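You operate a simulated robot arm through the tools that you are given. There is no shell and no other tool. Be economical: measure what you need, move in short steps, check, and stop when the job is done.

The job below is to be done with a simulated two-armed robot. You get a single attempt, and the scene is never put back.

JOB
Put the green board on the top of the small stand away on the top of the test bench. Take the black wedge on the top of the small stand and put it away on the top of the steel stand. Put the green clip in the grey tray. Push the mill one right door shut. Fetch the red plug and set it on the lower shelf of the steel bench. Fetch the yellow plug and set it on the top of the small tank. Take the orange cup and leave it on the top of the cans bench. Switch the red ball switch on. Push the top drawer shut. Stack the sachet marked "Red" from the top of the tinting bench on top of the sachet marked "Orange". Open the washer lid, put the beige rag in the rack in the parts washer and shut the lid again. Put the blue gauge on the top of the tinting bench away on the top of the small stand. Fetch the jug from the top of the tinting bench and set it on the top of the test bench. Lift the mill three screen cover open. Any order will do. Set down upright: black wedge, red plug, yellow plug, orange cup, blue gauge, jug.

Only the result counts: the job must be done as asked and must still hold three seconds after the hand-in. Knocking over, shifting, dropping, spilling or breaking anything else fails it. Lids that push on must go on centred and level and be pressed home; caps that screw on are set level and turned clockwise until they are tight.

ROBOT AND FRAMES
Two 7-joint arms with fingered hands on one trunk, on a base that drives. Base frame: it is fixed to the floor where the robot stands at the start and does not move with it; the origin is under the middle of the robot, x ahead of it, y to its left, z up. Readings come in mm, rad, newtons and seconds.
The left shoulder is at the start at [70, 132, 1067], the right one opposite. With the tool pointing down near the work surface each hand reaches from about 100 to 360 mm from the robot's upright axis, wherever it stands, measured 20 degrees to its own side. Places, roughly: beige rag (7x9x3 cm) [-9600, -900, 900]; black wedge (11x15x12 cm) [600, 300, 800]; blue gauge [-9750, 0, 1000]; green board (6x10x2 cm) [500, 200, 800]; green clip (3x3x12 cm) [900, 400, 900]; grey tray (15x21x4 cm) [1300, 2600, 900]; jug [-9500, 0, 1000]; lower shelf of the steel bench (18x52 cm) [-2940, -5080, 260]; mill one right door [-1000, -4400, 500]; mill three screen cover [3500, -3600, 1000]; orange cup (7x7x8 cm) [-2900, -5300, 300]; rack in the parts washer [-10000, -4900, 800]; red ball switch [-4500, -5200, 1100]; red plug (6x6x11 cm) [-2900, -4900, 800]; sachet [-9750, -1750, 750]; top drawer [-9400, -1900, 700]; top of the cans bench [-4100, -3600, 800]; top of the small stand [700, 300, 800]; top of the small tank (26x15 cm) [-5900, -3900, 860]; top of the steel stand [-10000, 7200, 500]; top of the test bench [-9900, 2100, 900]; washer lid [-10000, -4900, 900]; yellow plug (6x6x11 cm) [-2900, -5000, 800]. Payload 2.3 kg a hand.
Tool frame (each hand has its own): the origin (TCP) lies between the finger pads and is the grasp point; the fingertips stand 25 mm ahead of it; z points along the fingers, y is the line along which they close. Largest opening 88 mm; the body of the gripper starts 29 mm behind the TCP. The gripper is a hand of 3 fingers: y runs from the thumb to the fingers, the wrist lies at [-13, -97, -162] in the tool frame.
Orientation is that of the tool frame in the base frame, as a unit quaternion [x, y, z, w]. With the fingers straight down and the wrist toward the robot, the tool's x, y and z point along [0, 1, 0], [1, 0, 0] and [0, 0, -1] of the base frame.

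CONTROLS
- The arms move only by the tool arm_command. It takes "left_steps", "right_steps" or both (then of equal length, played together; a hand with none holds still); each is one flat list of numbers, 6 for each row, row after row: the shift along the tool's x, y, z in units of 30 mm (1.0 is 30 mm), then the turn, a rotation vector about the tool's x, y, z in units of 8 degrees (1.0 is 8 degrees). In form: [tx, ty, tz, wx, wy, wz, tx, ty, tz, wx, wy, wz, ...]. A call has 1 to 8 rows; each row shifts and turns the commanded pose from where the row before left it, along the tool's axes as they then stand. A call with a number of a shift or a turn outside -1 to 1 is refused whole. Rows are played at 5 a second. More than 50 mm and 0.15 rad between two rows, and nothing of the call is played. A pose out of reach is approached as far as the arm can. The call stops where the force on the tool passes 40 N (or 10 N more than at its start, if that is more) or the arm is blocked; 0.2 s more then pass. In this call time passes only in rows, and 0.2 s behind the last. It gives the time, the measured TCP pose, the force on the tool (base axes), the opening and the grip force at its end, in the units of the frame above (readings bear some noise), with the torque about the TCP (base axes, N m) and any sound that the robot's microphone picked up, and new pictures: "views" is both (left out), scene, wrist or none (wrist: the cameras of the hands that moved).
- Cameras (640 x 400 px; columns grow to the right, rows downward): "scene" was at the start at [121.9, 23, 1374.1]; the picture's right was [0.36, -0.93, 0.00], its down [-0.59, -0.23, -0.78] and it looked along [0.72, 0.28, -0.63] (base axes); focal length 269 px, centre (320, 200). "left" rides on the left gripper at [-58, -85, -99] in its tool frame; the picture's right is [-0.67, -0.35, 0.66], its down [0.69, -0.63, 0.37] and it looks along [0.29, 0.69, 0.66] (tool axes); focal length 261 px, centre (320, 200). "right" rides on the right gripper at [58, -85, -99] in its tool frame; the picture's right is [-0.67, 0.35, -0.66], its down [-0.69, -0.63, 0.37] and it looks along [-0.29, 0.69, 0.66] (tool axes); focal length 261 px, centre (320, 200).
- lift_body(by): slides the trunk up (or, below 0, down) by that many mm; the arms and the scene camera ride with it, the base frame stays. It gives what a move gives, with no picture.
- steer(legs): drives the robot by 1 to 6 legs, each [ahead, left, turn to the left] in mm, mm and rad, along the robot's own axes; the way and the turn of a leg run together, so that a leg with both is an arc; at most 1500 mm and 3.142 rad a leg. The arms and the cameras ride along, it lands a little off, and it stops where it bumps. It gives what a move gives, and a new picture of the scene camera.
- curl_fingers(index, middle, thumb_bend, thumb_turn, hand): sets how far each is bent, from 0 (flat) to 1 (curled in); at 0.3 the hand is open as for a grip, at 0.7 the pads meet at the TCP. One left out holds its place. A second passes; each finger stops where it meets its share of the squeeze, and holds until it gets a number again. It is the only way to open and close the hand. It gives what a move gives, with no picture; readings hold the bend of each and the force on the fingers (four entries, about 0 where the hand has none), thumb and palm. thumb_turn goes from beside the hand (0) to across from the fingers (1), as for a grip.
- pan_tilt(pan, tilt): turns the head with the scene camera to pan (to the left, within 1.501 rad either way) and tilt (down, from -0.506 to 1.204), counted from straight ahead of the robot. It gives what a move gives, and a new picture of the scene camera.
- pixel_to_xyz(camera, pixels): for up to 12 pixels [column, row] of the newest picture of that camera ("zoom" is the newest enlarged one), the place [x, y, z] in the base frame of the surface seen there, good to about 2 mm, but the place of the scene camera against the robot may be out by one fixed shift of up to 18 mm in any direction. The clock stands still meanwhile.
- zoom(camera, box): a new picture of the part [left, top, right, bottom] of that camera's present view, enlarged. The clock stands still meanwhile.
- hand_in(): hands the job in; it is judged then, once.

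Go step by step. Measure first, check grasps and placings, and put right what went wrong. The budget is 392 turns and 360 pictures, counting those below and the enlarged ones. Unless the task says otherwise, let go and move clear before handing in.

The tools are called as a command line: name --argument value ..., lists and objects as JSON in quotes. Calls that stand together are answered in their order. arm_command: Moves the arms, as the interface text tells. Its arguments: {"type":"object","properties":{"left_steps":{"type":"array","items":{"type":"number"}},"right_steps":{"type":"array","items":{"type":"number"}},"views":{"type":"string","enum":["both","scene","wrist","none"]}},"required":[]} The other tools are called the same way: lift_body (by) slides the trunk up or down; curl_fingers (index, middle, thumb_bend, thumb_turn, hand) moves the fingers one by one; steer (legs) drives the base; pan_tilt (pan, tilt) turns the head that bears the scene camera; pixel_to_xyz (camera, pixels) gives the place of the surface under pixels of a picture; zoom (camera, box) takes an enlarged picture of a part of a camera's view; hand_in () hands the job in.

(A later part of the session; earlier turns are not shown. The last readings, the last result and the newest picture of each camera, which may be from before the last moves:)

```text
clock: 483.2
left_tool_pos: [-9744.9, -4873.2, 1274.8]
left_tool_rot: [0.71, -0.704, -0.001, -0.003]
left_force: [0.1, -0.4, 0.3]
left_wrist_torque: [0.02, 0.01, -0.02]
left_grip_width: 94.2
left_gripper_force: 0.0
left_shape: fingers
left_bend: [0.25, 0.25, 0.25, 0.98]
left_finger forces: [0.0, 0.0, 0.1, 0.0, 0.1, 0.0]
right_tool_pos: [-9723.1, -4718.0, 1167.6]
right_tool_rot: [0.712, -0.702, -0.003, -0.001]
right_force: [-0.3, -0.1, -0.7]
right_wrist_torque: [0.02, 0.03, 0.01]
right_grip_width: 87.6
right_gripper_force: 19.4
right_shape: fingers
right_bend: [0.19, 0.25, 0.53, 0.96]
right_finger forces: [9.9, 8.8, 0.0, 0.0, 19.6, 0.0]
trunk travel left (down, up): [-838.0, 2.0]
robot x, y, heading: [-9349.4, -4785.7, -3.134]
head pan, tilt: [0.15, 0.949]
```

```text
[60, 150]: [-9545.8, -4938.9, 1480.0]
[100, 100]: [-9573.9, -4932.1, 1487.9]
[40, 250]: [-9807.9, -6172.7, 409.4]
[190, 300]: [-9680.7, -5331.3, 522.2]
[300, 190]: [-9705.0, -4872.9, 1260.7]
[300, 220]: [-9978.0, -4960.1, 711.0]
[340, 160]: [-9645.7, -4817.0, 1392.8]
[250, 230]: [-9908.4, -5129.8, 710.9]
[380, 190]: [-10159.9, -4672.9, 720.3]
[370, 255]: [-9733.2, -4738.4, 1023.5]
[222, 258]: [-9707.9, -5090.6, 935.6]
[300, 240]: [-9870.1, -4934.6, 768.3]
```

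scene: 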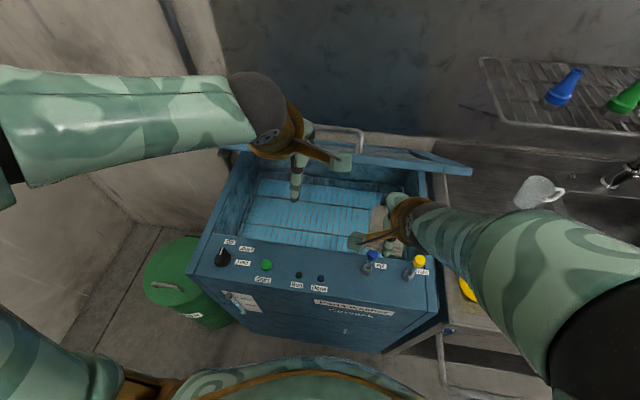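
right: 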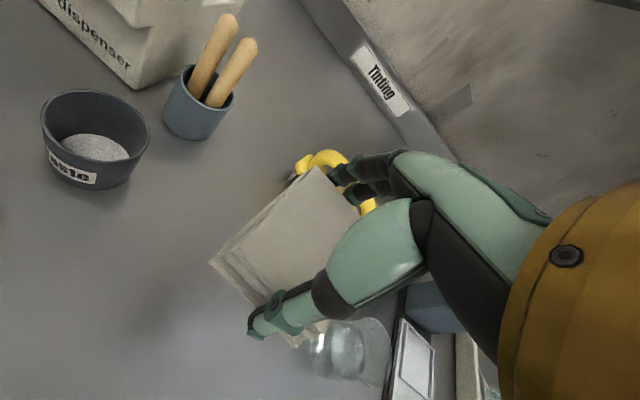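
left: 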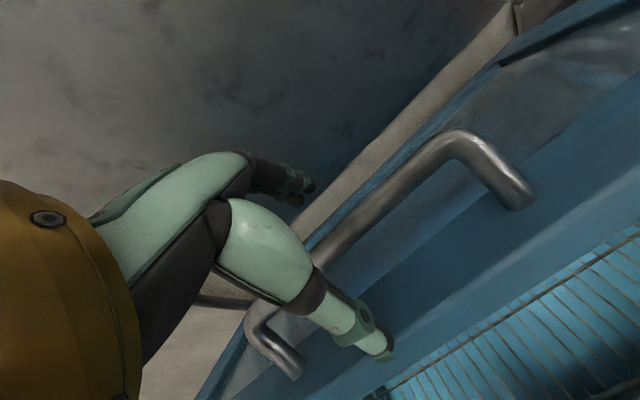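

Rack floor is at z≈720 (x −9870…−10160, y −5130…−4670); the side wall is far away. I shift left 215 mm so my forearm avoids the levers, tuck the left hand, tilt the right hand slightly and lower.

steer --legs '[[0, 215, -0.007]]'

arm_command --left_steps '[0, -1, 0, 0, 0, 0, 0, -1, 0, 0, 0, 0, 0, -0.5, 0, 0, 0, 0, 0, 0, 0, 0, 0, 0]' --right_steps '[0, 0.8, 0, 0.8, 0, 0, 0, 0.8, 0, 0.8, 0, 0, 0, 0.8, 0, 0.8, 0, 0, 0, 0.6, 0, 0, 0, 0]' --views "none"

lift_body --by -100

steer --legs '[[85, 0, 0]]'

```text
clock: 484.9
left_tool_pos: [-9747.6, -5078.8, 1275.2]
left_tool_rot: [0.707, -0.707, 0.002, 0.0]
left_force: [-1.0, -0.8, 0.9]
left_wrist_torque: [-0.01, 0.0, 0.0]
left_grip_width: 94.1
left_gripper_force: 0.2
left_shape: fingers
left_bend: [0.25, 0.25, 0.25, 0.98]
left_finger forces: [0.0, 0.0, 0.0, 0.0, 0.0, 0.0]
right_tool_pos: [-9721.8, -4924.5, 1165.8]
right_tool_rot: [0.708, -0.706, -0.001, 0.002]
right_force: [0.2, 0.2, 0.1]
right_wrist_torque: [-0.01, 0.0, 0.01]
right_grip_width: 87.5
right_gripper_force: 19.0
right_shape: fingers
right_bend: [0.19, 0.25, 0.53, 0.96]
right_finger forces: [9.9, 8.9, 0.0, 0.0, 19.6, 0.0]
trunk travel left (down, up): [-838.0, 2.0]
robot x, y, heading: [-9349.1, -5000.7, 3.136]
head pan, tilt: [0.15, 0.949]
```

scene: 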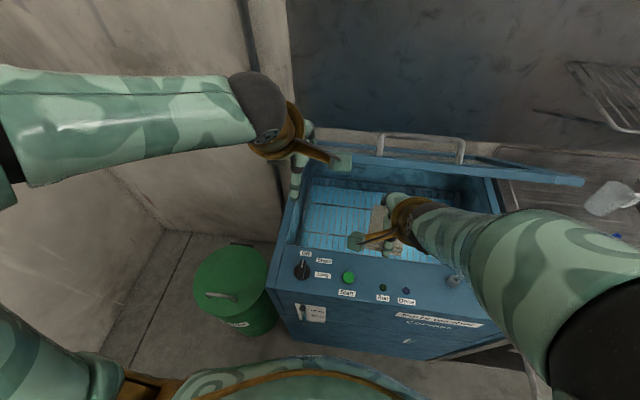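

```text
clock: 485.9
left_tool_pos: [-9671.2, -5083.7, 1273.9]
left_tool_rot: [-0.707, 0.707, 0.001, 0.002]
left_force: [-0.2, -0.5, -0.2]
left_wrist_torque: [-0.01, 0.0, 0.05]
left_grip_width: 94.1
left_gripper_force: 0.1
left_shape: fingers
left_bend: [0.25, 0.25, 0.25, 0.98]
left_finger forces: [0.1, 0.0, 0.1, 0.0, 0.0, 0.1]
right_tool_pos: [-9811.1, -4926.8, 1150.9]
right_tool_rot: [0.698, -0.697, 0.114, -0.121]
right_force: [1.3, 0.6, -1.3]
right_wrist_torque: [0.01, 0.04, -0.04]
right_grip_width: 86.9
right_gripper_force: 20.1
right_shape: fingers
right_bend: [0.19, 0.25, 0.53, 0.96]
right_finger forces: [9.7, 11.1, 0.0, 0.1, 19.8, 0.0]
trunk travel left (down, up): [-838.0, 2.0]
robot x, y, heading: [-9348.6, -5003.0, 3.136]
head pan, tilt: [0.15, 0.949]
```

```text
clock: 487.2
left_tool_pos: [-9672.5, -5083.2, 1173.4]
left_tool_rot: [-0.707, 0.707, -0.001, 0.001]
left_force: [0.4, -0.7, -0.1]
left_wrist_torque: [0.0, 0.01, 0.02]
left_grip_width: 94.2
left_gripper_force: 0.0
left_shape: fingers
left_bend: [0.25, 0.25, 0.25, 0.98]
left_finger forces: [0.0, 0.0, 0.1, 0.0, 0.0, 0.1]
right_tool_pos: [-9811.3, -4926.3, 1051.1]
right_tool_rot: [0.698, -0.697, 0.115, -0.118]
right_force: [0.6, 0.0, 0.6]
right_wrist_torque: [-0.02, -0.02, 0.02]
right_grip_width: 87.2
right_gripper_force: 20.2
right_shape: fingers
right_bend: [0.19, 0.25, 0.53, 0.96]
right_finger forces: [9.7, 9.5, 0.1, 0.0, 19.9, 0.0]
trunk travel left (down, up): [-738.0, 102.0]
robot x, y, heading: [-9346.7, -5001.8, 3.14]
head pan, tilt: [0.15, 0.949]
```

```text
clock: 488.3
left_tool_pos: [-9751.8, -5082.7, 1175.7]
left_tool_rot: [0.708, -0.706, -0.002, 0.0]
left_force: [0.9, -0.7, -0.7]
left_wrist_torque: [0.01, 0.03, 0.01]
left_grip_width: 94.4
left_gripper_force: 0.1
left_shape: fingers
left_bend: [0.25, 0.25, 0.25, 0.98]
left_finger forces: [0.0, 0.0, 0.1, 0.0, 0.0, 0.1]
right_tool_pos: [-9891.2, -4928.9, 1054.0]
right_tool_rot: [0.7, -0.695, 0.114, -0.117]
right_force: [1.3, -0.1, 0.3]
right_wrist_torque: [0.0, 0.0, 0.01]
right_grip_width: 87.2
right_gripper_force: 19.7
right_shape: fingers
right_bend: [0.19, 0.25, 0.53, 0.96]
right_finger forces: [9.6, 9.5, 0.0, 0.1, 19.7, 0.0]
trunk travel left (down, up): [-738.0, 102.0]
robot x, y, heading: [-9429.8, -5003.7, -3.141]
head pan, tilt: [0.15, 0.949]
```

scene: 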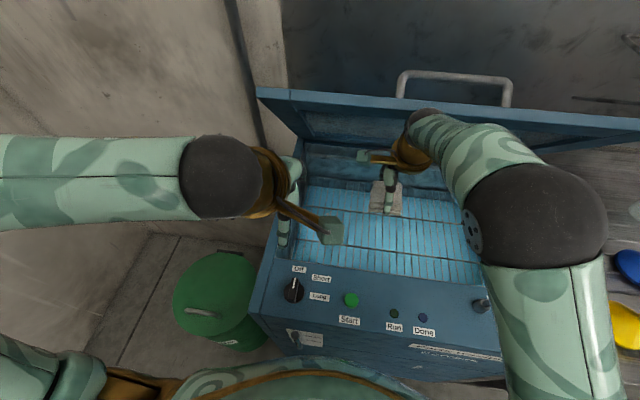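

The rag is under the raised lid, over the rack. I lower the trunk 100 and then the hand.

lift_body --by -100

arm_command --right_steps '[0, 0.32, 0.95, 0, 0, 0, 0, 0.32, 0.95, 0, 0, 0, 0, 0.32, 0.95, 0, 0, 0, 0, 0.32, 0.95, 0, 0, 0, 0, 0.32, 0.95, 0, 0, 0]' --views "both"

```text
clock: 489.6
left_tool_pos: [-9756.7, -5083.7, 1074.5]
left_tool_rot: [0.708, -0.706, -0.001, -0.001]
left_force: [0.3, -0.7, -0.6]
left_wrist_torque: [0.04, -0.01, 0.0]
left_grip_width: 94.2
left_gripper_force: 0.0
left_shape: fingers
left_bend: [0.25, 0.25, 0.25, 0.98]
left_finger forces: [0.1, 0.1, 0.0, 0.0, 0.0, 0.0]
right_tool_pos: [-9896.1, -4927.2, 951.6]
right_tool_rot: [0.699, -0.696, 0.115, -0.118]
right_force: [0.2, 0.5, -0.4]
right_wrist_torque: [0.0, -0.03, 0.01]
right_grip_width: 87.0
right_gripper_force: 20.0
right_shape: fingers
right_bend: [0.19, 0.25, 0.53, 0.96]
right_finger forces: [9.7, 9.6, 0.1, 0.1, 19.8, 0.0]
trunk travel left (down, up): [-638.0, 202.0]
robot x, y, heading: [-9435.9, -5003.9, -3.141]
head pan, tilt: [0.15, 0.949]
```

```text
clock: 490.8
left_tool_pos: [-9750.5, -5083.0, 1076.3]
left_tool_rot: [0.709, -0.706, -0.002, 0.002]
left_force: [0.7, -0.2, 0.0]
left_wrist_torque: [0.01, 0.0, -0.03]
left_grip_width: 94.3
left_gripper_force: 0.1
left_shape: fingers
left_bend: [0.25, 0.25, 0.25, 0.98]
left_finger forces: [0.0, 0.1, 0.0, 0.0, 0.1, 0.0]
right_tool_pos: [-9895.5, -4926.7, 816.2]
right_tool_rot: [0.701, -0.698, 0.105, -0.106]
right_force: [6.2, -0.9, 24.1]
right_wrist_torque: [0.02, 0.7, 0.06]
right_grip_width: 89.4
right_gripper_force: 28.7
right_shape: fingers
right_bend: [0.19, 0.28, 0.5, 0.96]
right_finger forces: [9.3, 21.7, 0.0, 0.1, 27.0, 0.1]
trunk travel left (down, up): [-638.0, 202.0]
robot x, y, heading: [-9429.9, -5000.7, -3.139]
head pan, tilt: [0.15, 0.949]
stopped in row 5 (right hand): the force on the tool passed its limit at 50 N (the readings are from after the stop); the commanded pose is now the measured one
```

scene: 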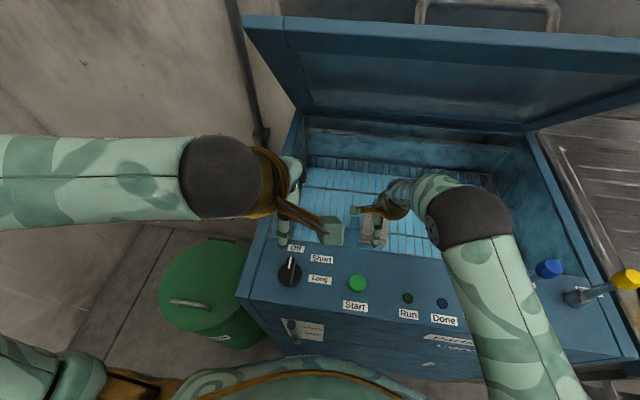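
right: 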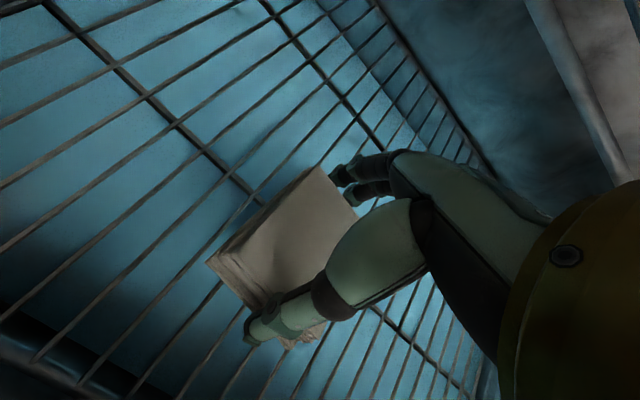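

The rag is on the wire rack (contact at 50 N). I ease up a hair and release.

arm_command --right_steps '[0, -0.03, -0.12, 0, 0, 0]' --views "none"

curl_fingers --hand "right" --index 0.12 --middle 0.12 --thumb_bend 0.22

arm_command --right_steps '[0, -0.32, -0.95, 0, 0, 0, 0, -0.32, -0.95, 0, 0, 0, 0, -0.32, -0.95, 0, 0, 0, 0, -0.32, -0.95, 0, 0, 0]' --views "wrist"

```text
clock: 491.2
left_tool_pos: [-9752.1, -5083.4, 1075.9]
left_tool_rot: [0.708, -0.706, -0.001, 0.0]
left_force: [0.0, 0.1, -0.1]
left_wrist_torque: [0.0, -0.03, 0.03]
left_grip_width: 94.0
left_gripper_force: 0.1
left_shape: fingers
left_bend: [0.25, 0.25, 0.25, 0.98]
left_finger forces: [0.0, 0.0, 0.1, 0.0, 0.1, 0.1]
right_tool_pos: [-9896.5, -4927.4, 815.9]
right_tool_rot: [0.701, -0.697, 0.108, -0.11]
right_force: [2.8, 1.2, 10.7]
right_wrist_torque: [-0.04, 0.29, 0.06]
right_grip_width: 89.3
right_gripper_force: 22.3
right_shape: fingers
right_bend: [0.19, 0.32, 0.5, 0.96]
right_finger forces: [9.8, 12.6, 0.0, 0.1, 23.1, 0.0]
trunk travel left (down, up): [-638.0, 202.0]
robot x, y, heading: [-9433.0, -5000.9, 3.141]
head pan, tilt: [0.15, 0.949]
```

```text
clock: 492.2
left_tool_pos: [-9756.0, -5083.6, 1075.2]
left_tool_rot: [0.709, -0.706, -0.001, 0.0]
left_force: [-1.1, -0.2, -0.4]
left_wrist_torque: [-0.03, 0.01, 0.04]
left_grip_width: 94.1
left_gripper_force: 0.1
left_shape: fingers
left_bend: [0.25, 0.25, 0.25, 0.98]
left_finger forces: [0.0, 0.0, 0.1, 0.0, 0.0, 0.0]
right_tool_pos: [-9898.7, -4926.6, 814.9]
right_tool_rot: [0.7, -0.697, 0.108, -0.11]
right_force: [0.4, 0.3, 0.0]
right_wrist_torque: [0.01, -0.03, 0.0]
right_grip_width: 110.7
right_gripper_force: 0.3
right_shape: fingers
right_bend: [0.12, 0.12, 0.22, 0.97]
right_finger forces: [0.1, 0.1, 0.1, 0.1, 0.0, 0.0]
trunk travel left (down, up): [-638.0, 202.0]
robot x, y, heading: [-9434.6, -5004.7, -3.142]
head pan, tilt: [0.15, 0.949]
```

```text
clock: 493.2
left_tool_pos: [-9755.0, -5083.8, 1075.1]
left_tool_rot: [0.708, -0.706, -0.001, -0.001]
left_force: [-0.1, -0.4, 1.0]
left_wrist_torque: [-0.01, 0.02, 0.04]
left_grip_width: 94.3
left_gripper_force: 0.0
left_shape: fingers
left_bend: [0.25, 0.25, 0.25, 0.98]
left_finger forces: [0.0, 0.1, 0.0, 0.0, 0.0, 0.1]
right_tool_pos: [-9897.2, -4926.0, 936.2]
right_tool_rot: [0.7, -0.697, 0.109, -0.109]
right_force: [-0.2, -0.4, -0.6]
right_wrist_torque: [0.03, -0.03, 0.03]
right_grip_width: 111.1
right_gripper_force: 0.1
right_shape: fingers
right_bend: [0.12, 0.12, 0.22, 0.97]
right_finger forces: [0.0, 0.0, 0.0, 0.1, 0.0, 0.0]
trunk travel left (down, up): [-638.0, 202.0]
robot x, y, heading: [-9431.8, -5000.9, -3.145]
head pan, tilt: [0.15, 0.949]
```

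right: 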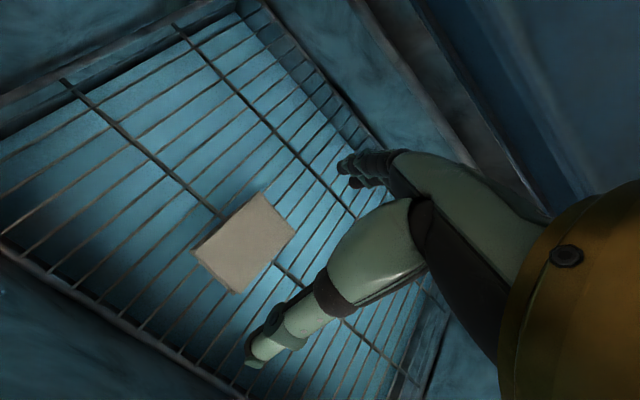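

The rag lies flat on the rack. I take the right hand up and out, then prepare to press the lid shut from above.

lift_body --by 100

steer --legs '[[-190, 0, 0]]'

lift_body --by 100

arm_command --right_steps '[0, 0, -1, -0.8, 0, 0, 0, 0, -1, -0.8, 0, 0, 0, 0, -1, -0.8, 0, 0, 0, 0, -1, 0, 0, 0, 0, 0, -1, 0, 0, 0, 0, 0, -0.6, 0, 0, 0]' --views "none"

curl_fingers --hand "right" --index 0.7 --middle 0.7 --thumb_bend 0.7

```text
clock: 494.5
left_tool_pos: [-9755.6, -5082.8, 1174.1]
left_tool_rot: [0.708, -0.706, 0.0, -0.001]
left_force: [-0.3, -0.4, -0.2]
left_wrist_torque: [-0.01, -0.01, 0.01]
left_grip_width: 94.2
left_gripper_force: 0.1
left_shape: fingers
left_bend: [0.25, 0.25, 0.25, 0.98]
left_finger forces: [0.0, 0.1, 0.0, 0.0, 0.0, 0.0]
right_tool_pos: [-9896.6, -4926.1, 1035.1]
right_tool_rot: [0.701, -0.697, 0.108, -0.109]
right_force: [-0.3, 0.5, -1.0]
right_wrist_torque: [-0.03, -0.02, 0.03]
right_grip_width: 111.1
right_gripper_force: 0.1
right_shape: fingers
right_bend: [0.12, 0.12, 0.22, 0.97]
right_finger forces: [0.0, 0.0, 0.1, 0.0, 0.1, 0.1]
trunk travel left (down, up): [-738.0, 102.0]
robot x, y, heading: [-9432.2, -5002.6, -3.141]
head pan, tilt: [0.15, 0.949]
```

```text
clock: 496.1
left_tool_pos: [-9564.9, -5083.5, 1173.3]
left_tool_rot: [0.708, -0.707, 0.001, -0.001]
left_force: [0.3, 0.2, -0.1]
left_wrist_torque: [0.02, -0.01, -0.01]
left_grip_width: 94.3
left_gripper_force: 0.1
left_shape: fingers
left_bend: [0.25, 0.25, 0.25, 0.98]
left_finger forces: [0.1, 0.1, 0.1, 0.1, 0.0, 0.0]
right_tool_pos: [-9706.0, -4925.8, 1034.7]
right_tool_rot: [0.7, -0.697, 0.11, -0.111]
right_force: [0.5, -1.3, -0.4]
right_wrist_torque: [-0.04, -0.03, 0.0]
right_grip_width: 111.0
right_gripper_force: 0.1
right_shape: fingers
right_bend: [0.12, 0.12, 0.22, 0.97]
right_finger forces: [0.0, 0.0, 0.0, 0.1, 0.1, 0.0]
trunk travel left (down, up): [-738.0, 102.0]
robot x, y, heading: [-9234.5, -5002.6, 3.139]
head pan, tilt: [0.15, 0.949]
```

scene: 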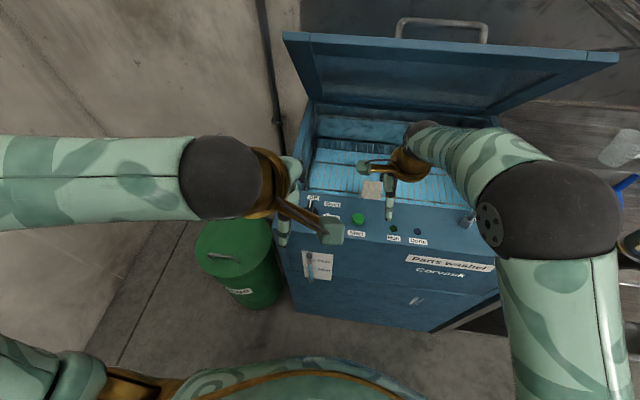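

```text
clock: 497.4
left_tool_pos: [-9561.6, -5083.8, 1274.2]
left_tool_rot: [0.708, -0.707, 0.0, -0.002]
left_force: [-0.6, 0.5, -0.6]
left_wrist_torque: [0.0, -0.01, 0.03]
left_grip_width: 93.9
left_gripper_force: 0.0
left_shape: fingers
left_bend: [0.25, 0.25, 0.25, 0.98]
left_finger forces: [0.0, 0.0, 0.1, 0.1, 0.0, 0.0]
right_tool_pos: [-9702.4, -4925.7, 1135.0]
right_tool_rot: [0.701, -0.697, 0.109, -0.109]
right_force: [-0.9, -0.4, 0.1]
right_wrist_torque: [0.0, 0.0, 0.0]
right_grip_width: 111.0
right_gripper_force: 0.2
right_shape: fingers
right_bend: [0.12, 0.12, 0.22, 0.97]
right_finger forces: [0.0, 0.1, 0.0, 0.0, 0.0, 0.0]
trunk travel left (down, up): [-838.0, 2.0]
robot x, y, heading: [-9238.5, -5002.8, 3.141]
head pan, tilt: [0.15, 0.949]
```

```text
clock: 498.9
left_tool_pos: [-9560.6, -5084.6, 1274.2]
left_tool_rot: [0.708, -0.706, -0.001, -0.001]
left_force: [0.4, -0.3, 0.1]
left_wrist_torque: [0.01, 0.02, 0.01]
left_grip_width: 94.2
left_gripper_force: 0.0
left_shape: fingers
left_bend: [0.25, 0.25, 0.25, 0.98]
left_finger forces: [0.0, 0.1, 0.0, 0.0, 0.0, 0.0]
right_tool_pos: [-9718.3, -4924.7, 1301.2]
right_tool_rot: [0.709, -0.705, -0.01, 0.008]
right_force: [0.0, 0.4, 0.2]
right_wrist_torque: [-0.01, -0.01, -0.02]
right_grip_width: 110.8
right_gripper_force: 0.0
right_shape: fingers
right_bend: [0.12, 0.12, 0.22, 0.97]
right_finger forces: [0.0, 0.0, 0.0, 0.0, 0.0, 0.0]
trunk travel left (down, up): [-838.0, 2.0]
robot x, y, heading: [-9234.5, -5004.6, 3.143]
head pan, tilt: [0.15, 0.949]
```

```text
clock: 499.9
left_tool_pos: [-9561.5, -5084.3, 1273.3]
left_tool_rot: [0.708, -0.706, -0.001, -0.002]
left_force: [-0.3, -0.2, 0.0]
left_wrist_torque: [0.03, 0.03, 0.03]
left_grip_width: 94.0
left_gripper_force: 0.1
left_shape: fingers
left_bend: [0.25, 0.25, 0.25, 0.98]
left_finger forces: [0.0, 0.0, 0.1, 0.0, 0.0, 0.0]
right_tool_pos: [-9719.0, -4925.1, 1300.4]
right_tool_rot: [0.709, -0.705, -0.008, 0.008]
right_force: [0.3, 0.5, -0.9]
right_wrist_torque: [0.01, 0.02, -0.02]
right_grip_width: 0.0
right_gripper_force: 0.0
right_shape: fingers
right_bend: [0.7, 0.7, 0.7, 0.97]
right_finger forces: [0.0, 0.0, 0.0, 0.0, 0.0, 0.1]
trunk travel left (down, up): [-838.0, 2.0]
robot x, y, heading: [-9234.7, -5003.7, 3.142]
head pan, tilt: [0.15, 0.949]
```

I drive forward 190 so the closed fist is over the handle bar, then press down along the arc.

steer --legs '[[188, 0, 0]]'

arm_command --right_steps '[0, 0, 1, 0, 0, 0, 0, 0, 1, 0, 0, 0, 0, -0.2, 1, 0, 0, 0, 0, -0.3, 1, 0, 0, 0, 0, -0.4, 1, 0, 0, 0, 0, -0.4, 1, 0, 0, 0, 0, -0.4, 1, 0, 0, 0]' --views "scene"

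```text
clock: 501.4
left_tool_pos: [-9746.5, -5082.3, 1275.5]
left_tool_rot: [-0.706, 0.708, 0.002, 0.0]
left_force: [-0.1, 0.0, 0.6]
left_wrist_torque: [-0.01, 0.02, -0.04]
left_grip_width: 94.0
left_gripper_force: 0.0
left_shape: fingers
left_bend: [0.25, 0.25, 0.25, 0.98]
left_finger forces: [0.0, 0.1, 0.0, 0.1, 0.0, 0.0]
right_tool_pos: [-9902.9, -4921.6, 1303.8]
right_tool_rot: [0.708, -0.706, -0.01, 0.01]
right_force: [-0.3, -0.5, -0.3]
right_wrist_torque: [-0.02, 0.03, 0.0]
right_grip_width: 0.1
right_gripper_force: 0.0
right_shape: fingers
right_bend: [0.7, 0.7, 0.7, 0.97]
right_finger forces: [0.0, 0.0, 0.0, 0.0, 0.0, 0.1]
trunk travel left (down, up): [-838.0, 2.0]
robot x, y, heading: [-9424.4, -5001.1, 3.135]
head pan, tilt: [0.15, 0.949]
```

scene: 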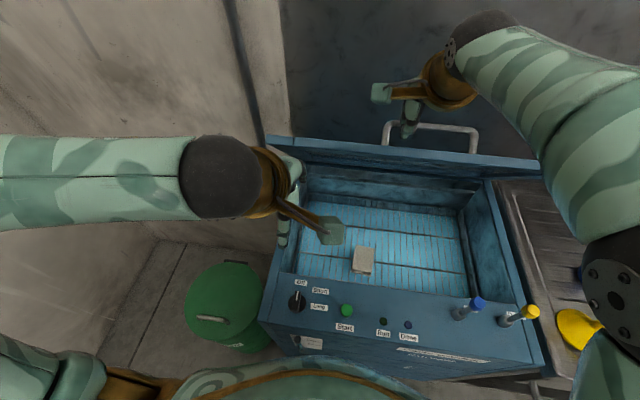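

```text
clock: 502.4
left_tool_pos: [-9729.2, -5082.5, 1280.7]
left_tool_rot: [-0.706, 0.708, 0.007, -0.006]
left_force: [0.0, 0.3, 0.4]
left_wrist_torque: [0.01, 0.0, 0.01]
left_grip_width: 94.0
left_gripper_force: 0.1
left_shape: fingers
left_bend: [0.25, 0.25, 0.25, 0.98]
left_finger forces: [0.0, 0.1, 0.0, 0.0, 0.0, 0.0]
right_tool_pos: [-9879.8, -4924.7, 1198.4]
right_tool_rot: [-0.706, 0.708, 0.015, -0.016]
right_force: [24.1, 0.4, 23.4]
right_wrist_torque: [0.11, -0.04, -0.06]
right_grip_width: 16.9
right_gripper_force: 16.8
right_shape: fingers
right_bend: [0.7, 0.71, 0.57, 0.96]
right_finger forces: [0.0, 20.1, 0.0, 0.1, 14.0, 0.0]
trunk travel left (down, up): [-838.0, 2.0]
robot x, y, heading: [-9424.2, -4998.4, 3.137]
head pan, tilt: [0.15, 0.949]
stopped in row 4 (right hand): the force on the tool passed its limit at 46 N (the readings are from after the stop); the commanded pose is now the measured one
```

scene: 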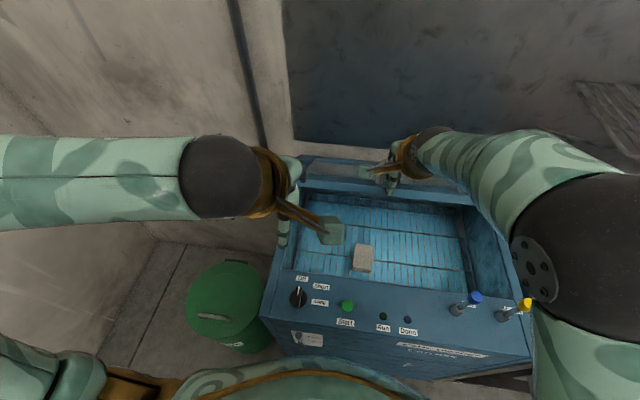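

I pressed on the lid's front edge, radially. I lift, reach ~60 mm deeper onto the handle, and press down again.

arm_command --right_steps '[0, 0, -1, 0, 0, 0, 0, 0, -1, 0, 0, 0, 0, 0, -1, 0, 0, 0, 0, 1, 0, 0, 0, 0, 0, 1, 0, 0, 0, 0, 0, 0.3, 0.5, 0, 0, 0]' --views "wrist"

```text
clock: 503.8
left_tool_pos: [-9750.1, -5082.3, 1274.5]
left_tool_rot: [-0.706, 0.708, 0.001, 0.0]
left_force: [1.0, 0.6, 0.6]
left_wrist_torque: [0.01, 0.0, -0.02]
left_grip_width: 94.2
left_gripper_force: 0.0
left_shape: fingers
left_bend: [0.25, 0.25, 0.25, 0.98]
left_finger forces: [0.0, 0.0, 0.1, 0.0, 0.0, 0.0]
right_tool_pos: [-9966.3, -4922.1, 1264.2]
right_tool_rot: [0.707, -0.707, -0.009, 0.009]
right_force: [-1.1, -0.7, 1.1]
right_wrist_torque: [-0.01, 0.04, -0.01]
right_grip_width: 0.1
right_gripper_force: 0.5
right_shape: fingers
right_bend: [0.7, 0.7, 0.71, 0.97]
right_finger forces: [0.0, 0.1, 0.0, 0.0, 1.3, 0.0]
trunk travel left (down, up): [-838.0, 2.0]
robot x, y, heading: [-9424.2, -5002.6, 3.132]
head pan, tilt: [0.15, 0.949]
```

right: 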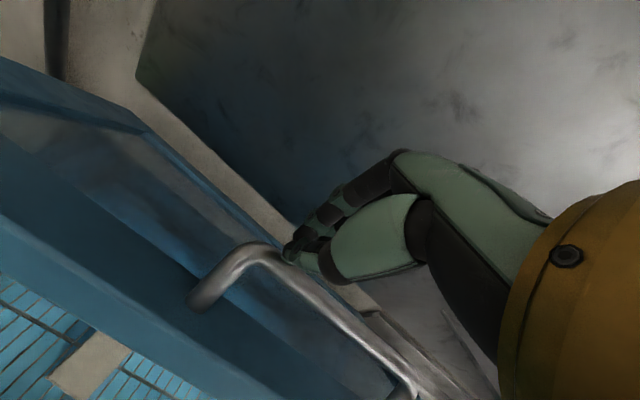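

The fist is just behind the bar — ideal. I pull toward me and down along the arc to shut the lid.

arm_command --right_steps '[0, -0.75, 0.65, 0, 0, 0, 0, -0.7, 0.7, 0, 0, 0, 0, -0.6, 0.8, 0, 0, 0, 0, -0.5, 0.85, 0, 0, 0, 0, -0.45, 0.9, 0, 0, 0, 0, -0.35, 0.95, 0, 0, 0, 0, -0.25, 0.95, 0, 0, 0, 0, -0.15, 0.95, 0, 0, 0]' --views "both"

```text
clock: 505.6
left_tool_pos: [-9751.6, -5081.3, 1273.8]
left_tool_rot: [-0.706, 0.708, 0.0, 0.001]
left_force: [-0.6, 0.3, -0.1]
left_wrist_torque: [0.0, 0.0, -0.01]
left_grip_width: 94.1
left_gripper_force: 0.1
left_shape: fingers
left_bend: [0.25, 0.25, 0.25, 0.98]
left_finger forces: [0.1, 0.0, 0.0, 0.1, 0.1, 0.0]
right_tool_pos: [-9861.1, -4919.8, 1062.7]
right_tool_rot: [-0.703, 0.711, 0.005, -0.012]
right_force: [0.0, -0.4, 0.3]
right_wrist_torque: [-0.01, 0.0, -0.03]
right_grip_width: 0.0
right_gripper_force: 0.0
right_shape: fingers
right_bend: [0.7, 0.7, 0.7, 0.98]
right_finger forces: [0.1, 0.0, 0.0, 0.0, 0.1, 0.1]
trunk travel left (down, up): [-838.0, 2.0]
robot x, y, heading: [-9425.9, -5000.0, 3.132]
head pan, tilt: [0.15, 0.949]
```

scene: 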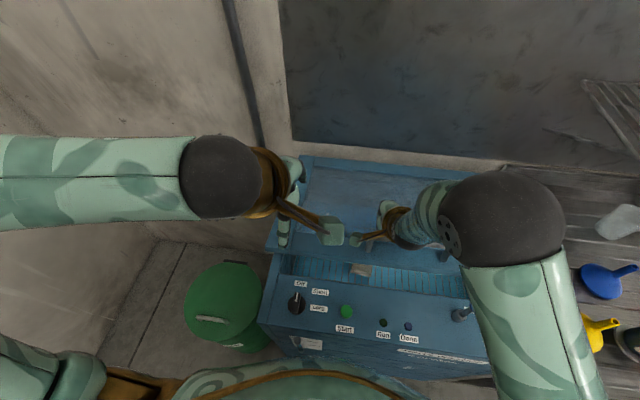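
right: 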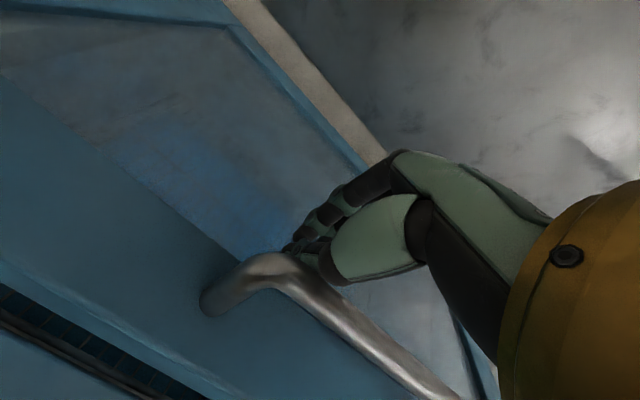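

Almost shut. I press straight down the rest of the way until firm contact.

arm_command --right_steps '[0, -0.2, 0.9, 0, 0, 0, 0, -0.15, 0.9, 0, 0, 0, 0, -0.1, 0.8, 0, 0, 0, 0, -0.05, 0.6, 0, 0, 0, 0, 0, 0.5, 0, 0, 0]' --views "both"

```text
clock: 506.8
left_tool_pos: [-9745.9, -5082.0, 1275.9]
left_tool_rot: [-0.706, 0.708, 0.002, -0.001]
left_force: [0.1, 0.1, -0.8]
left_wrist_torque: [-0.04, 0.02, -0.01]
left_grip_width: 94.1
left_gripper_force: 0.1
left_shape: fingers
left_bend: [0.25, 0.25, 0.25, 0.98]
left_finger forces: [0.0, 0.0, 0.0, 0.0, 0.0, 0.0]
right_tool_pos: [-9849.1, -4919.9, 958.7]
right_tool_rot: [-0.706, 0.708, 0.015, -0.017]
right_force: [4.9, 0.9, 15.1]
right_wrist_torque: [-0.1, -0.29, 0.02]
right_grip_width: 0.3
right_gripper_force: 8.3
right_shape: fingers
right_bend: [0.7, 0.7, 0.7, 0.98]
right_finger forces: [0.1, 0.0, 0.0, 0.0, 15.3, 0.0]
trunk travel left (down, up): [-838.0, 2.0]
robot x, y, heading: [-9428.5, -5001.2, 3.131]
head pan, tilt: [0.15, 0.949]
stopped in row 5 (right hand): the force on the tool passed its limit at 52 N (the readings are from after the stop); the commanded pose is now the measured one
```

scene: 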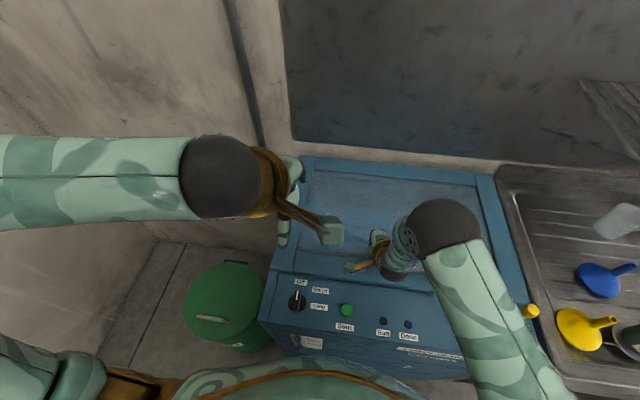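
right: 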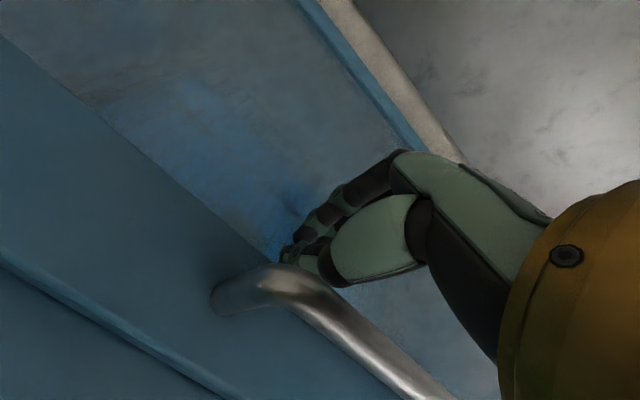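

The lid is shut. I lift the hand clear and check that the levers are untouched.

arm_command --right_steps '[0, 0.1, -1, 0, 0, 0, 0, 0, -1, 0, 0, 0, 0, 0, -1, 0, 0, 0, 0, 0, -1, 0, 0, 0, 0, -0.5, -1, 0, 0, 0, 0, -1, -1, 0, 0, 0, 0, -1, -0.5, 0, 0, 0]' --views "none"

steer --legs '[[-330, 0, 0.01]]'

zoom --camera "scene" --box '[240, 100, 560, 300]'

```text
clock: 508.4
left_tool_pos: [-9748.5, -5081.5, 1274.5]
left_tool_rot: [-0.707, 0.707, 0.002, 0.0]
left_force: [-0.6, -0.5, 0.1]
left_wrist_torque: [0.01, -0.02, 0.01]
left_grip_width: 93.8
left_gripper_force: 0.1
left_shape: fingers
left_bend: [0.25, 0.25, 0.25, 0.98]
left_finger forces: [0.0, 0.1, 0.0, 0.0, 0.0, 0.0]
right_tool_pos: [-9769.7, -4919.8, 1148.4]
right_tool_rot: [-0.707, 0.707, 0.014, -0.014]
right_force: [0.7, -0.2, -0.1]
right_wrist_torque: [-0.01, -0.03, 0.04]
right_grip_width: 0.0
right_gripper_force: 0.1
right_shape: fingers
right_bend: [0.7, 0.7, 0.7, 0.97]
right_finger forces: [0.1, 0.0, 0.1, 0.0, 0.0, 0.0]
trunk travel left (down, up): [-838.0, 2.0]
robot x, y, heading: [-9429.6, -5005.2, 3.138]
head pan, tilt: [0.15, 0.949]
```

```text
clock: 510.6
left_tool_pos: [-9426.6, -5084.4, 1273.8]
left_tool_rot: [-0.707, 0.707, -0.001, 0.002]
left_force: [-0.3, 0.4, -0.7]
left_wrist_torque: [-0.01, -0.03, 0.02]
left_grip_width: 93.9
left_gripper_force: 0.0
left_shape: fingers
left_bend: [0.25, 0.25, 0.25, 0.98]
left_finger forces: [0.0, 0.0, 0.0, 0.1, 0.0, 0.0]
right_tool_pos: [-9447.5, -4921.9, 1146.2]
right_tool_rot: [-0.707, 0.707, 0.012, -0.013]
right_force: [0.2, 0.4, -0.5]
right_wrist_torque: [-0.03, -0.03, 0.01]
right_grip_width: 0.0
right_gripper_force: 0.1
right_shape: fingers
right_bend: [0.7, 0.7, 0.7, 0.97]
right_finger forces: [0.0, 0.0, 0.0, 0.0, 0.0, 0.1]
trunk travel left (down, up): [-838.0, 2.0]
robot x, y, heading: [-9101.2, -5002.1, 3.136]
head pan, tilt: [0.15, 0.949]
```

scene: 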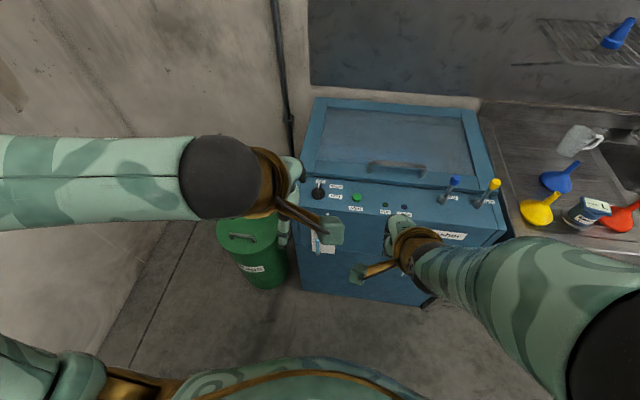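

```text
2.00 times, centred on (400, 200) of scene
```

zoom: 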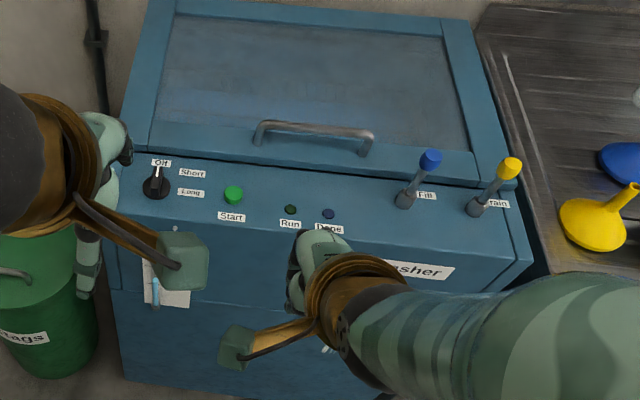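

Lid closed and controls look untouched. Now I go back for the gauge: slide right 745 and in 185, then extend the left hand over it.

steer --legs '[[0, -745, 0.004], [186, 0, 0]]'

arm_command --left_steps '[0, 0.85, 0, 0, 0, 0, 0, 0.85, 0, 0, 0, 0, 0, 0.85, 0.5, 0, 0, 0, 0, 0.85, 1, 0, 0, 0, 0, 0.8, 1, 0, 0, 0, 0, 0, 1, 0, 0, 0.88, 0, 0, 1, 0, 0, 0.87]' --views "wrist"

```text
clock: 515.8
left_tool_pos: [-9602.7, -4331.2, 1276.0]
left_tool_rot: [0.711, -0.703, -0.002, 0.001]
left_force: [0.2, -0.8, -0.5]
left_wrist_torque: [-0.01, -0.02, 0.0]
left_grip_width: 94.3
left_gripper_force: 0.1
left_shape: fingers
left_bend: [0.25, 0.25, 0.25, 0.98]
left_finger forces: [0.0, 0.0, 0.0, 0.0, 0.0, 0.0]
right_tool_pos: [-9625.8, -4169.0, 1148.6]
right_tool_rot: [0.71, -0.704, -0.015, 0.016]
right_force: [-0.5, -0.4, -0.4]
right_wrist_torque: [0.0, -0.01, 0.04]
right_grip_width: 0.1
right_gripper_force: 0.0
right_shape: fingers
right_bend: [0.7, 0.7, 0.7, 0.97]
right_finger forces: [0.1, 0.1, 0.1, 0.0, 0.0, 0.1]
trunk travel left (down, up): [-838.0, 2.0]
robot x, y, heading: [-9281.9, -4245.6, -3.135]
head pan, tilt: [0.15, 0.949]
```

scene: 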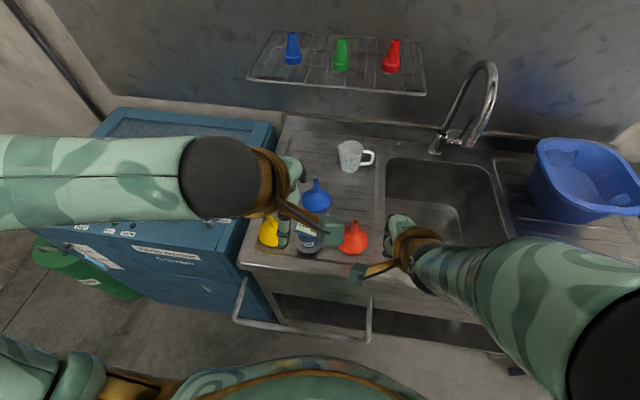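

```text
clock: 517.4
left_tool_pos: [-9735.6, -4334.0, 1138.9]
left_tool_rot: [-0.619, 0.786, 0.0, 0.0]
left_force: [-0.3, 0.2, -1.1]
left_wrist_torque: [0.01, -0.02, 0.01]
left_grip_width: 94.1
left_gripper_force: 0.0
left_shape: fingers
left_bend: [0.25, 0.25, 0.25, 0.98]
left_finger forces: [0.0, 0.1, 0.0, 0.0, 0.0, 0.0]
right_tool_pos: [-9631.3, -4170.1, 1147.0]
right_tool_rot: [0.71, -0.704, -0.014, 0.013]
right_force: [0.6, 0.1, 0.9]
right_wrist_torque: [-0.01, -0.01, 0.02]
right_grip_width: 0.1
right_gripper_force: 0.0
right_shape: fingers
right_bend: [0.7, 0.7, 0.7, 0.97]
right_finger forces: [0.1, 0.0, 0.1, 0.0, 0.0, 0.0]
trunk travel left (down, up): [-838.0, 2.0]
robot x, y, heading: [-9283.8, -4248.6, -3.139]
head pan, tilt: [0.15, 0.949]
```

left: 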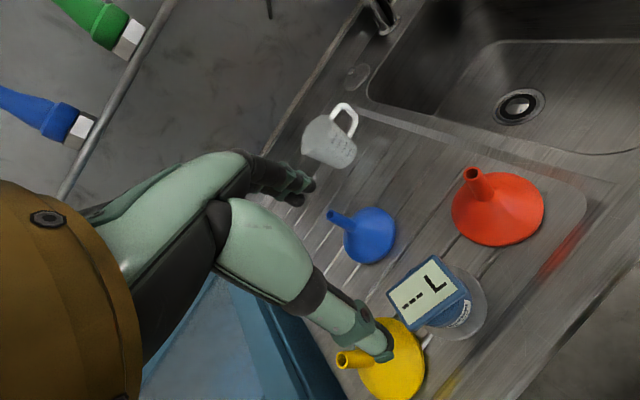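

pixel_to_xyz --camera "left" --pixels '[[392, 293], [437, 260], [465, 297], [408, 322], [425, 285]]'

```text
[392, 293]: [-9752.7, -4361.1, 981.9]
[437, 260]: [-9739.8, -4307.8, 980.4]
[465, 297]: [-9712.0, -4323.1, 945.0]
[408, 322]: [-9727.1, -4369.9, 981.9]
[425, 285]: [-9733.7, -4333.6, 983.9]
```

Head centre ≈(−9733,−4339): aligned. I descend, grip and lift.

arm_command --left_steps '[0.15, 0, 1, 0, 0, 0, 0, 0, 1, 0, 0, 0, 0, 0, 1, 0, 0, 0, 0, 0, 1, 0, 0, 0, 0, 0, 1, 0, 0, 0, 0, 0, 0.85, 0, 0, 0]' --views "none"

curl_fingers --hand "left" --index 0.8 --middle 0.8 --thumb_bend 0.8

arm_command --left_steps '[0, 0, -0.8, 0, 0, 0, 0, 0, -1, 0, 0, 0, 0, 0, -1, 0, 0, 0, 0, -0.5, -1, 0, 0, 0, 0, -1, -1, 0, 0, 0, 0, -1, -1, 0, 0, 0]' --views "wrist"

```text
clock: 518.8
left_tool_pos: [-9734.3, -4334.3, 960.7]
left_tool_rot: [-0.619, 0.786, 0.002, 0.0]
left_force: [-0.5, 0.6, 0.9]
left_wrist_torque: [0.01, 0.0, -0.02]
left_grip_width: 94.3
left_gripper_force: 0.0
left_shape: fingers
left_bend: [0.25, 0.25, 0.25, 0.98]
left_finger forces: [0.0, 0.1, 0.0, 0.1, 0.0, 0.0]
right_tool_pos: [-9630.1, -4169.4, 1147.1]
right_tool_rot: [0.71, -0.704, -0.013, 0.015]
right_force: [0.1, -0.3, 0.6]
right_wrist_torque: [0.01, -0.02, -0.01]
right_grip_width: 0.0
right_gripper_force: 0.1
right_shape: fingers
right_bend: [0.7, 0.7, 0.7, 0.97]
right_finger forces: [0.0, 0.0, 0.1, 0.0, 0.0, 0.1]
trunk travel left (down, up): [-838.0, 2.0]
robot x, y, heading: [-9283.4, -4250.5, -3.133]
head pan, tilt: [0.15, 0.949]
```

```text
clock: 519.8
left_tool_pos: [-9734.7, -4334.8, 963.3]
left_tool_rot: [-0.619, 0.785, 0.001, 0.001]
left_force: [-0.5, 0.3, 1.2]
left_wrist_torque: [0.03, 0.21, -0.02]
left_grip_width: 44.3
left_gripper_force: 17.5
left_shape: fingers
left_bend: [0.51, 0.51, 0.5, 0.96]
left_finger forces: [8.9, 9.2, 0.0, 0.0, 17.8, 0.0]
right_tool_pos: [-9629.9, -4169.1, 1147.4]
right_tool_rot: [0.71, -0.704, -0.013, 0.014]
right_force: [-0.2, 0.8, 0.3]
right_wrist_torque: [0.0, 0.02, 0.0]
right_grip_width: 0.0
right_gripper_force: 0.0
right_shape: fingers
right_bend: [0.7, 0.7, 0.7, 0.97]
right_finger forces: [0.1, 0.1, 0.0, 0.0, 0.0, 0.1]
trunk travel left (down, up): [-838.0, 2.0]
robot x, y, heading: [-9279.4, -4246.7, -3.14]
head pan, tilt: [0.15, 0.949]
```

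```text
clock: 521.2
left_tool_pos: [-9656.2, -4354.7, 1140.2]
left_tool_rot: [-0.619, 0.785, 0.002, -0.001]
left_force: [0.5, -1.2, -3.1]
left_wrist_torque: [0.06, 0.01, 0.0]
left_grip_width: 44.0
left_gripper_force: 16.5
left_shape: fingers
left_bend: [0.51, 0.51, 0.5, 0.96]
left_finger forces: [8.5, 7.8, 0.0, 0.0, 17.1, 0.0]
right_tool_pos: [-9628.3, -4169.8, 1148.5]
right_tool_rot: [0.71, -0.704, -0.014, 0.014]
right_force: [-0.9, -0.3, 0.6]
right_wrist_torque: [0.01, -0.02, 0.0]
right_grip_width: 0.0
right_gripper_force: 0.1
right_shape: fingers
right_bend: [0.7, 0.7, 0.7, 0.97]
right_finger forces: [0.0, 0.0, 0.0, 0.0, 0.0, 0.0]
trunk travel left (down, up): [-838.0, 2.0]
robot x, y, heading: [-9285.7, -4247.6, -3.134]
head pan, tilt: [0.15, 0.949]
```

left: 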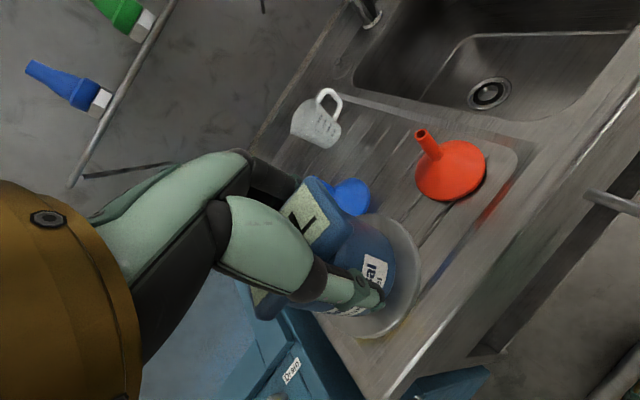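

Gauge in hand again. I back off, turn round to face +x, and drive toward the tanks area, stopping at about (−7000,−2800) to look.

steer --legs '[[-500, 0, 0], [0, 0, 3.13], [900, 730, 0], [900, 730, 0]]'

pan_tilt --pan -0.5 --tilt 0.35

```text
clock: 542.3
left_tool_pos: [-6475.3, -2886.0, 1139.1]
left_tool_rot: [0.82, 0.573, -0.001, 0.001]
left_force: [-0.4, -0.4, -2.2]
left_wrist_torque: [-0.05, 0.02, -0.01]
left_grip_width: 43.3
left_gripper_force: 16.3
left_shape: fingers
left_bend: [0.51, 0.52, 0.5, 0.96]
left_finger forces: [7.9, 7.6, 0.1, 0.0, 15.9, 0.0]
right_tool_pos: [-6524.1, -3066.1, 1147.1]
right_tool_rot: [0.744, 0.668, 0.014, 0.014]
right_force: [-0.2, -0.8, -0.5]
right_wrist_torque: [0.0, 0.03, 0.03]
right_grip_width: 0.0
right_gripper_force: 0.0
right_shape: fingers
right_bend: [0.7, 0.7, 0.7, 0.97]
right_finger forces: [0.0, 0.0, 0.0, 0.1, 0.0, 0.1]
trunk travel left (down, up): [-838.0, 2.0]
robot x, y, heading: [-6860.5, -2953.1, -0.109]
head pan, tilt: [0.15, 0.949]
```

scene: 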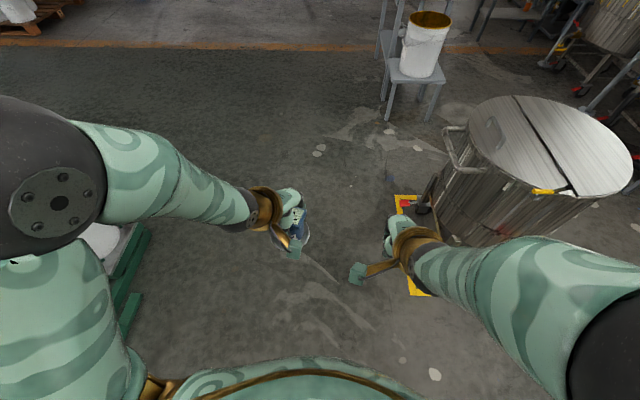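

```text
clock: 543.3
left_tool_pos: [-6474.5, -2885.7, 1139.2]
left_tool_rot: [0.82, 0.573, -0.002, 0.001]
left_force: [-0.3, -0.7, -1.8]
left_wrist_torque: [-0.01, 0.01, -0.02]
left_grip_width: 43.6
left_gripper_force: 16.0
left_shape: fingers
left_bend: [0.51, 0.52, 0.5, 0.96]
left_finger forces: [8.2, 7.5, 0.0, 0.0, 16.0, 0.0]
right_tool_pos: [-6524.4, -3065.8, 1148.2]
right_tool_rot: [0.743, 0.668, 0.014, 0.014]
right_force: [0.6, 0.4, -1.0]
right_wrist_torque: [0.02, 0.0, -0.01]
right_grip_width: 0.1
right_gripper_force: 0.2
right_shape: fingers
right_bend: [0.7, 0.7, 0.7, 0.97]
right_finger forces: [0.0, 0.0, 0.0, 0.0, 0.0, 0.1]
trunk travel left (down, up): [-838.0, 2.0]
robot x, y, heading: [-6860.2, -2949.9, -0.11]
head pan, tilt: [-0.499, 0.351]
```

scene: 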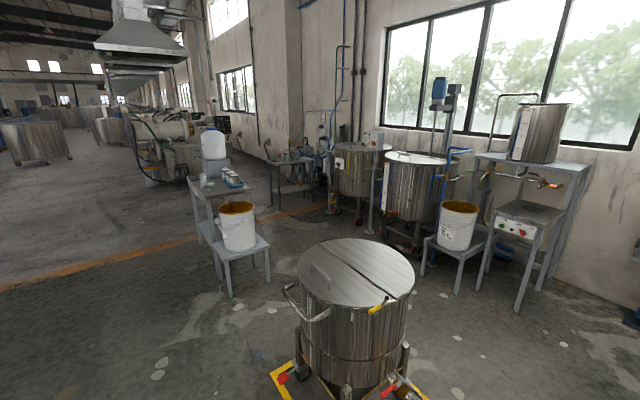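

I can see the small tank (350,270), the cans bench (215,190), and a bench near (290,175). I measure key points and zoom toward the switch area.

pixel_to_xyz --camera "scene" --pixels '[[350, 262], [300, 262], [400, 270], [330, 300], [215, 188], [225, 175], [285, 163], [270, 200], [345, 165], [405, 165], [240, 260], [372, 150]]'

zoom --camera "scene" --box '[180, 90, 480, 260]'

```text
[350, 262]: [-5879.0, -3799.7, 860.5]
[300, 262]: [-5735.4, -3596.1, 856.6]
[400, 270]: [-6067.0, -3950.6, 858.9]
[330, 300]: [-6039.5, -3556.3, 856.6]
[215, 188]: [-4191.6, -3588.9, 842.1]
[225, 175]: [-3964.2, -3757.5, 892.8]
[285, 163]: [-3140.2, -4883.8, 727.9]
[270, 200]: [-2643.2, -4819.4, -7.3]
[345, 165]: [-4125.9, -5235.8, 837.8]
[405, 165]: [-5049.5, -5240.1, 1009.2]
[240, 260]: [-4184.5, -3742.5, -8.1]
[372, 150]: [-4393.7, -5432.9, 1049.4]
```

```text
2.13 times, centred on (330, 175) of scene
```

zoom: 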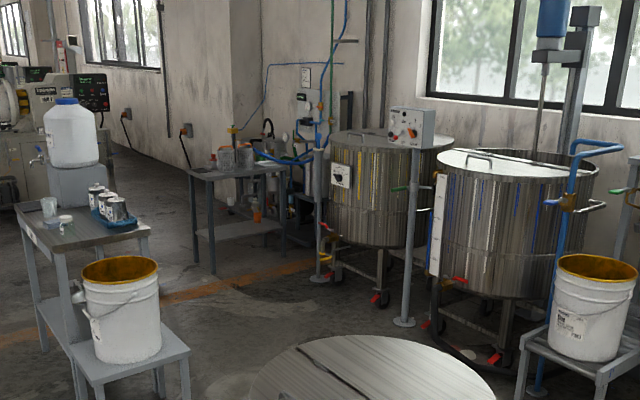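

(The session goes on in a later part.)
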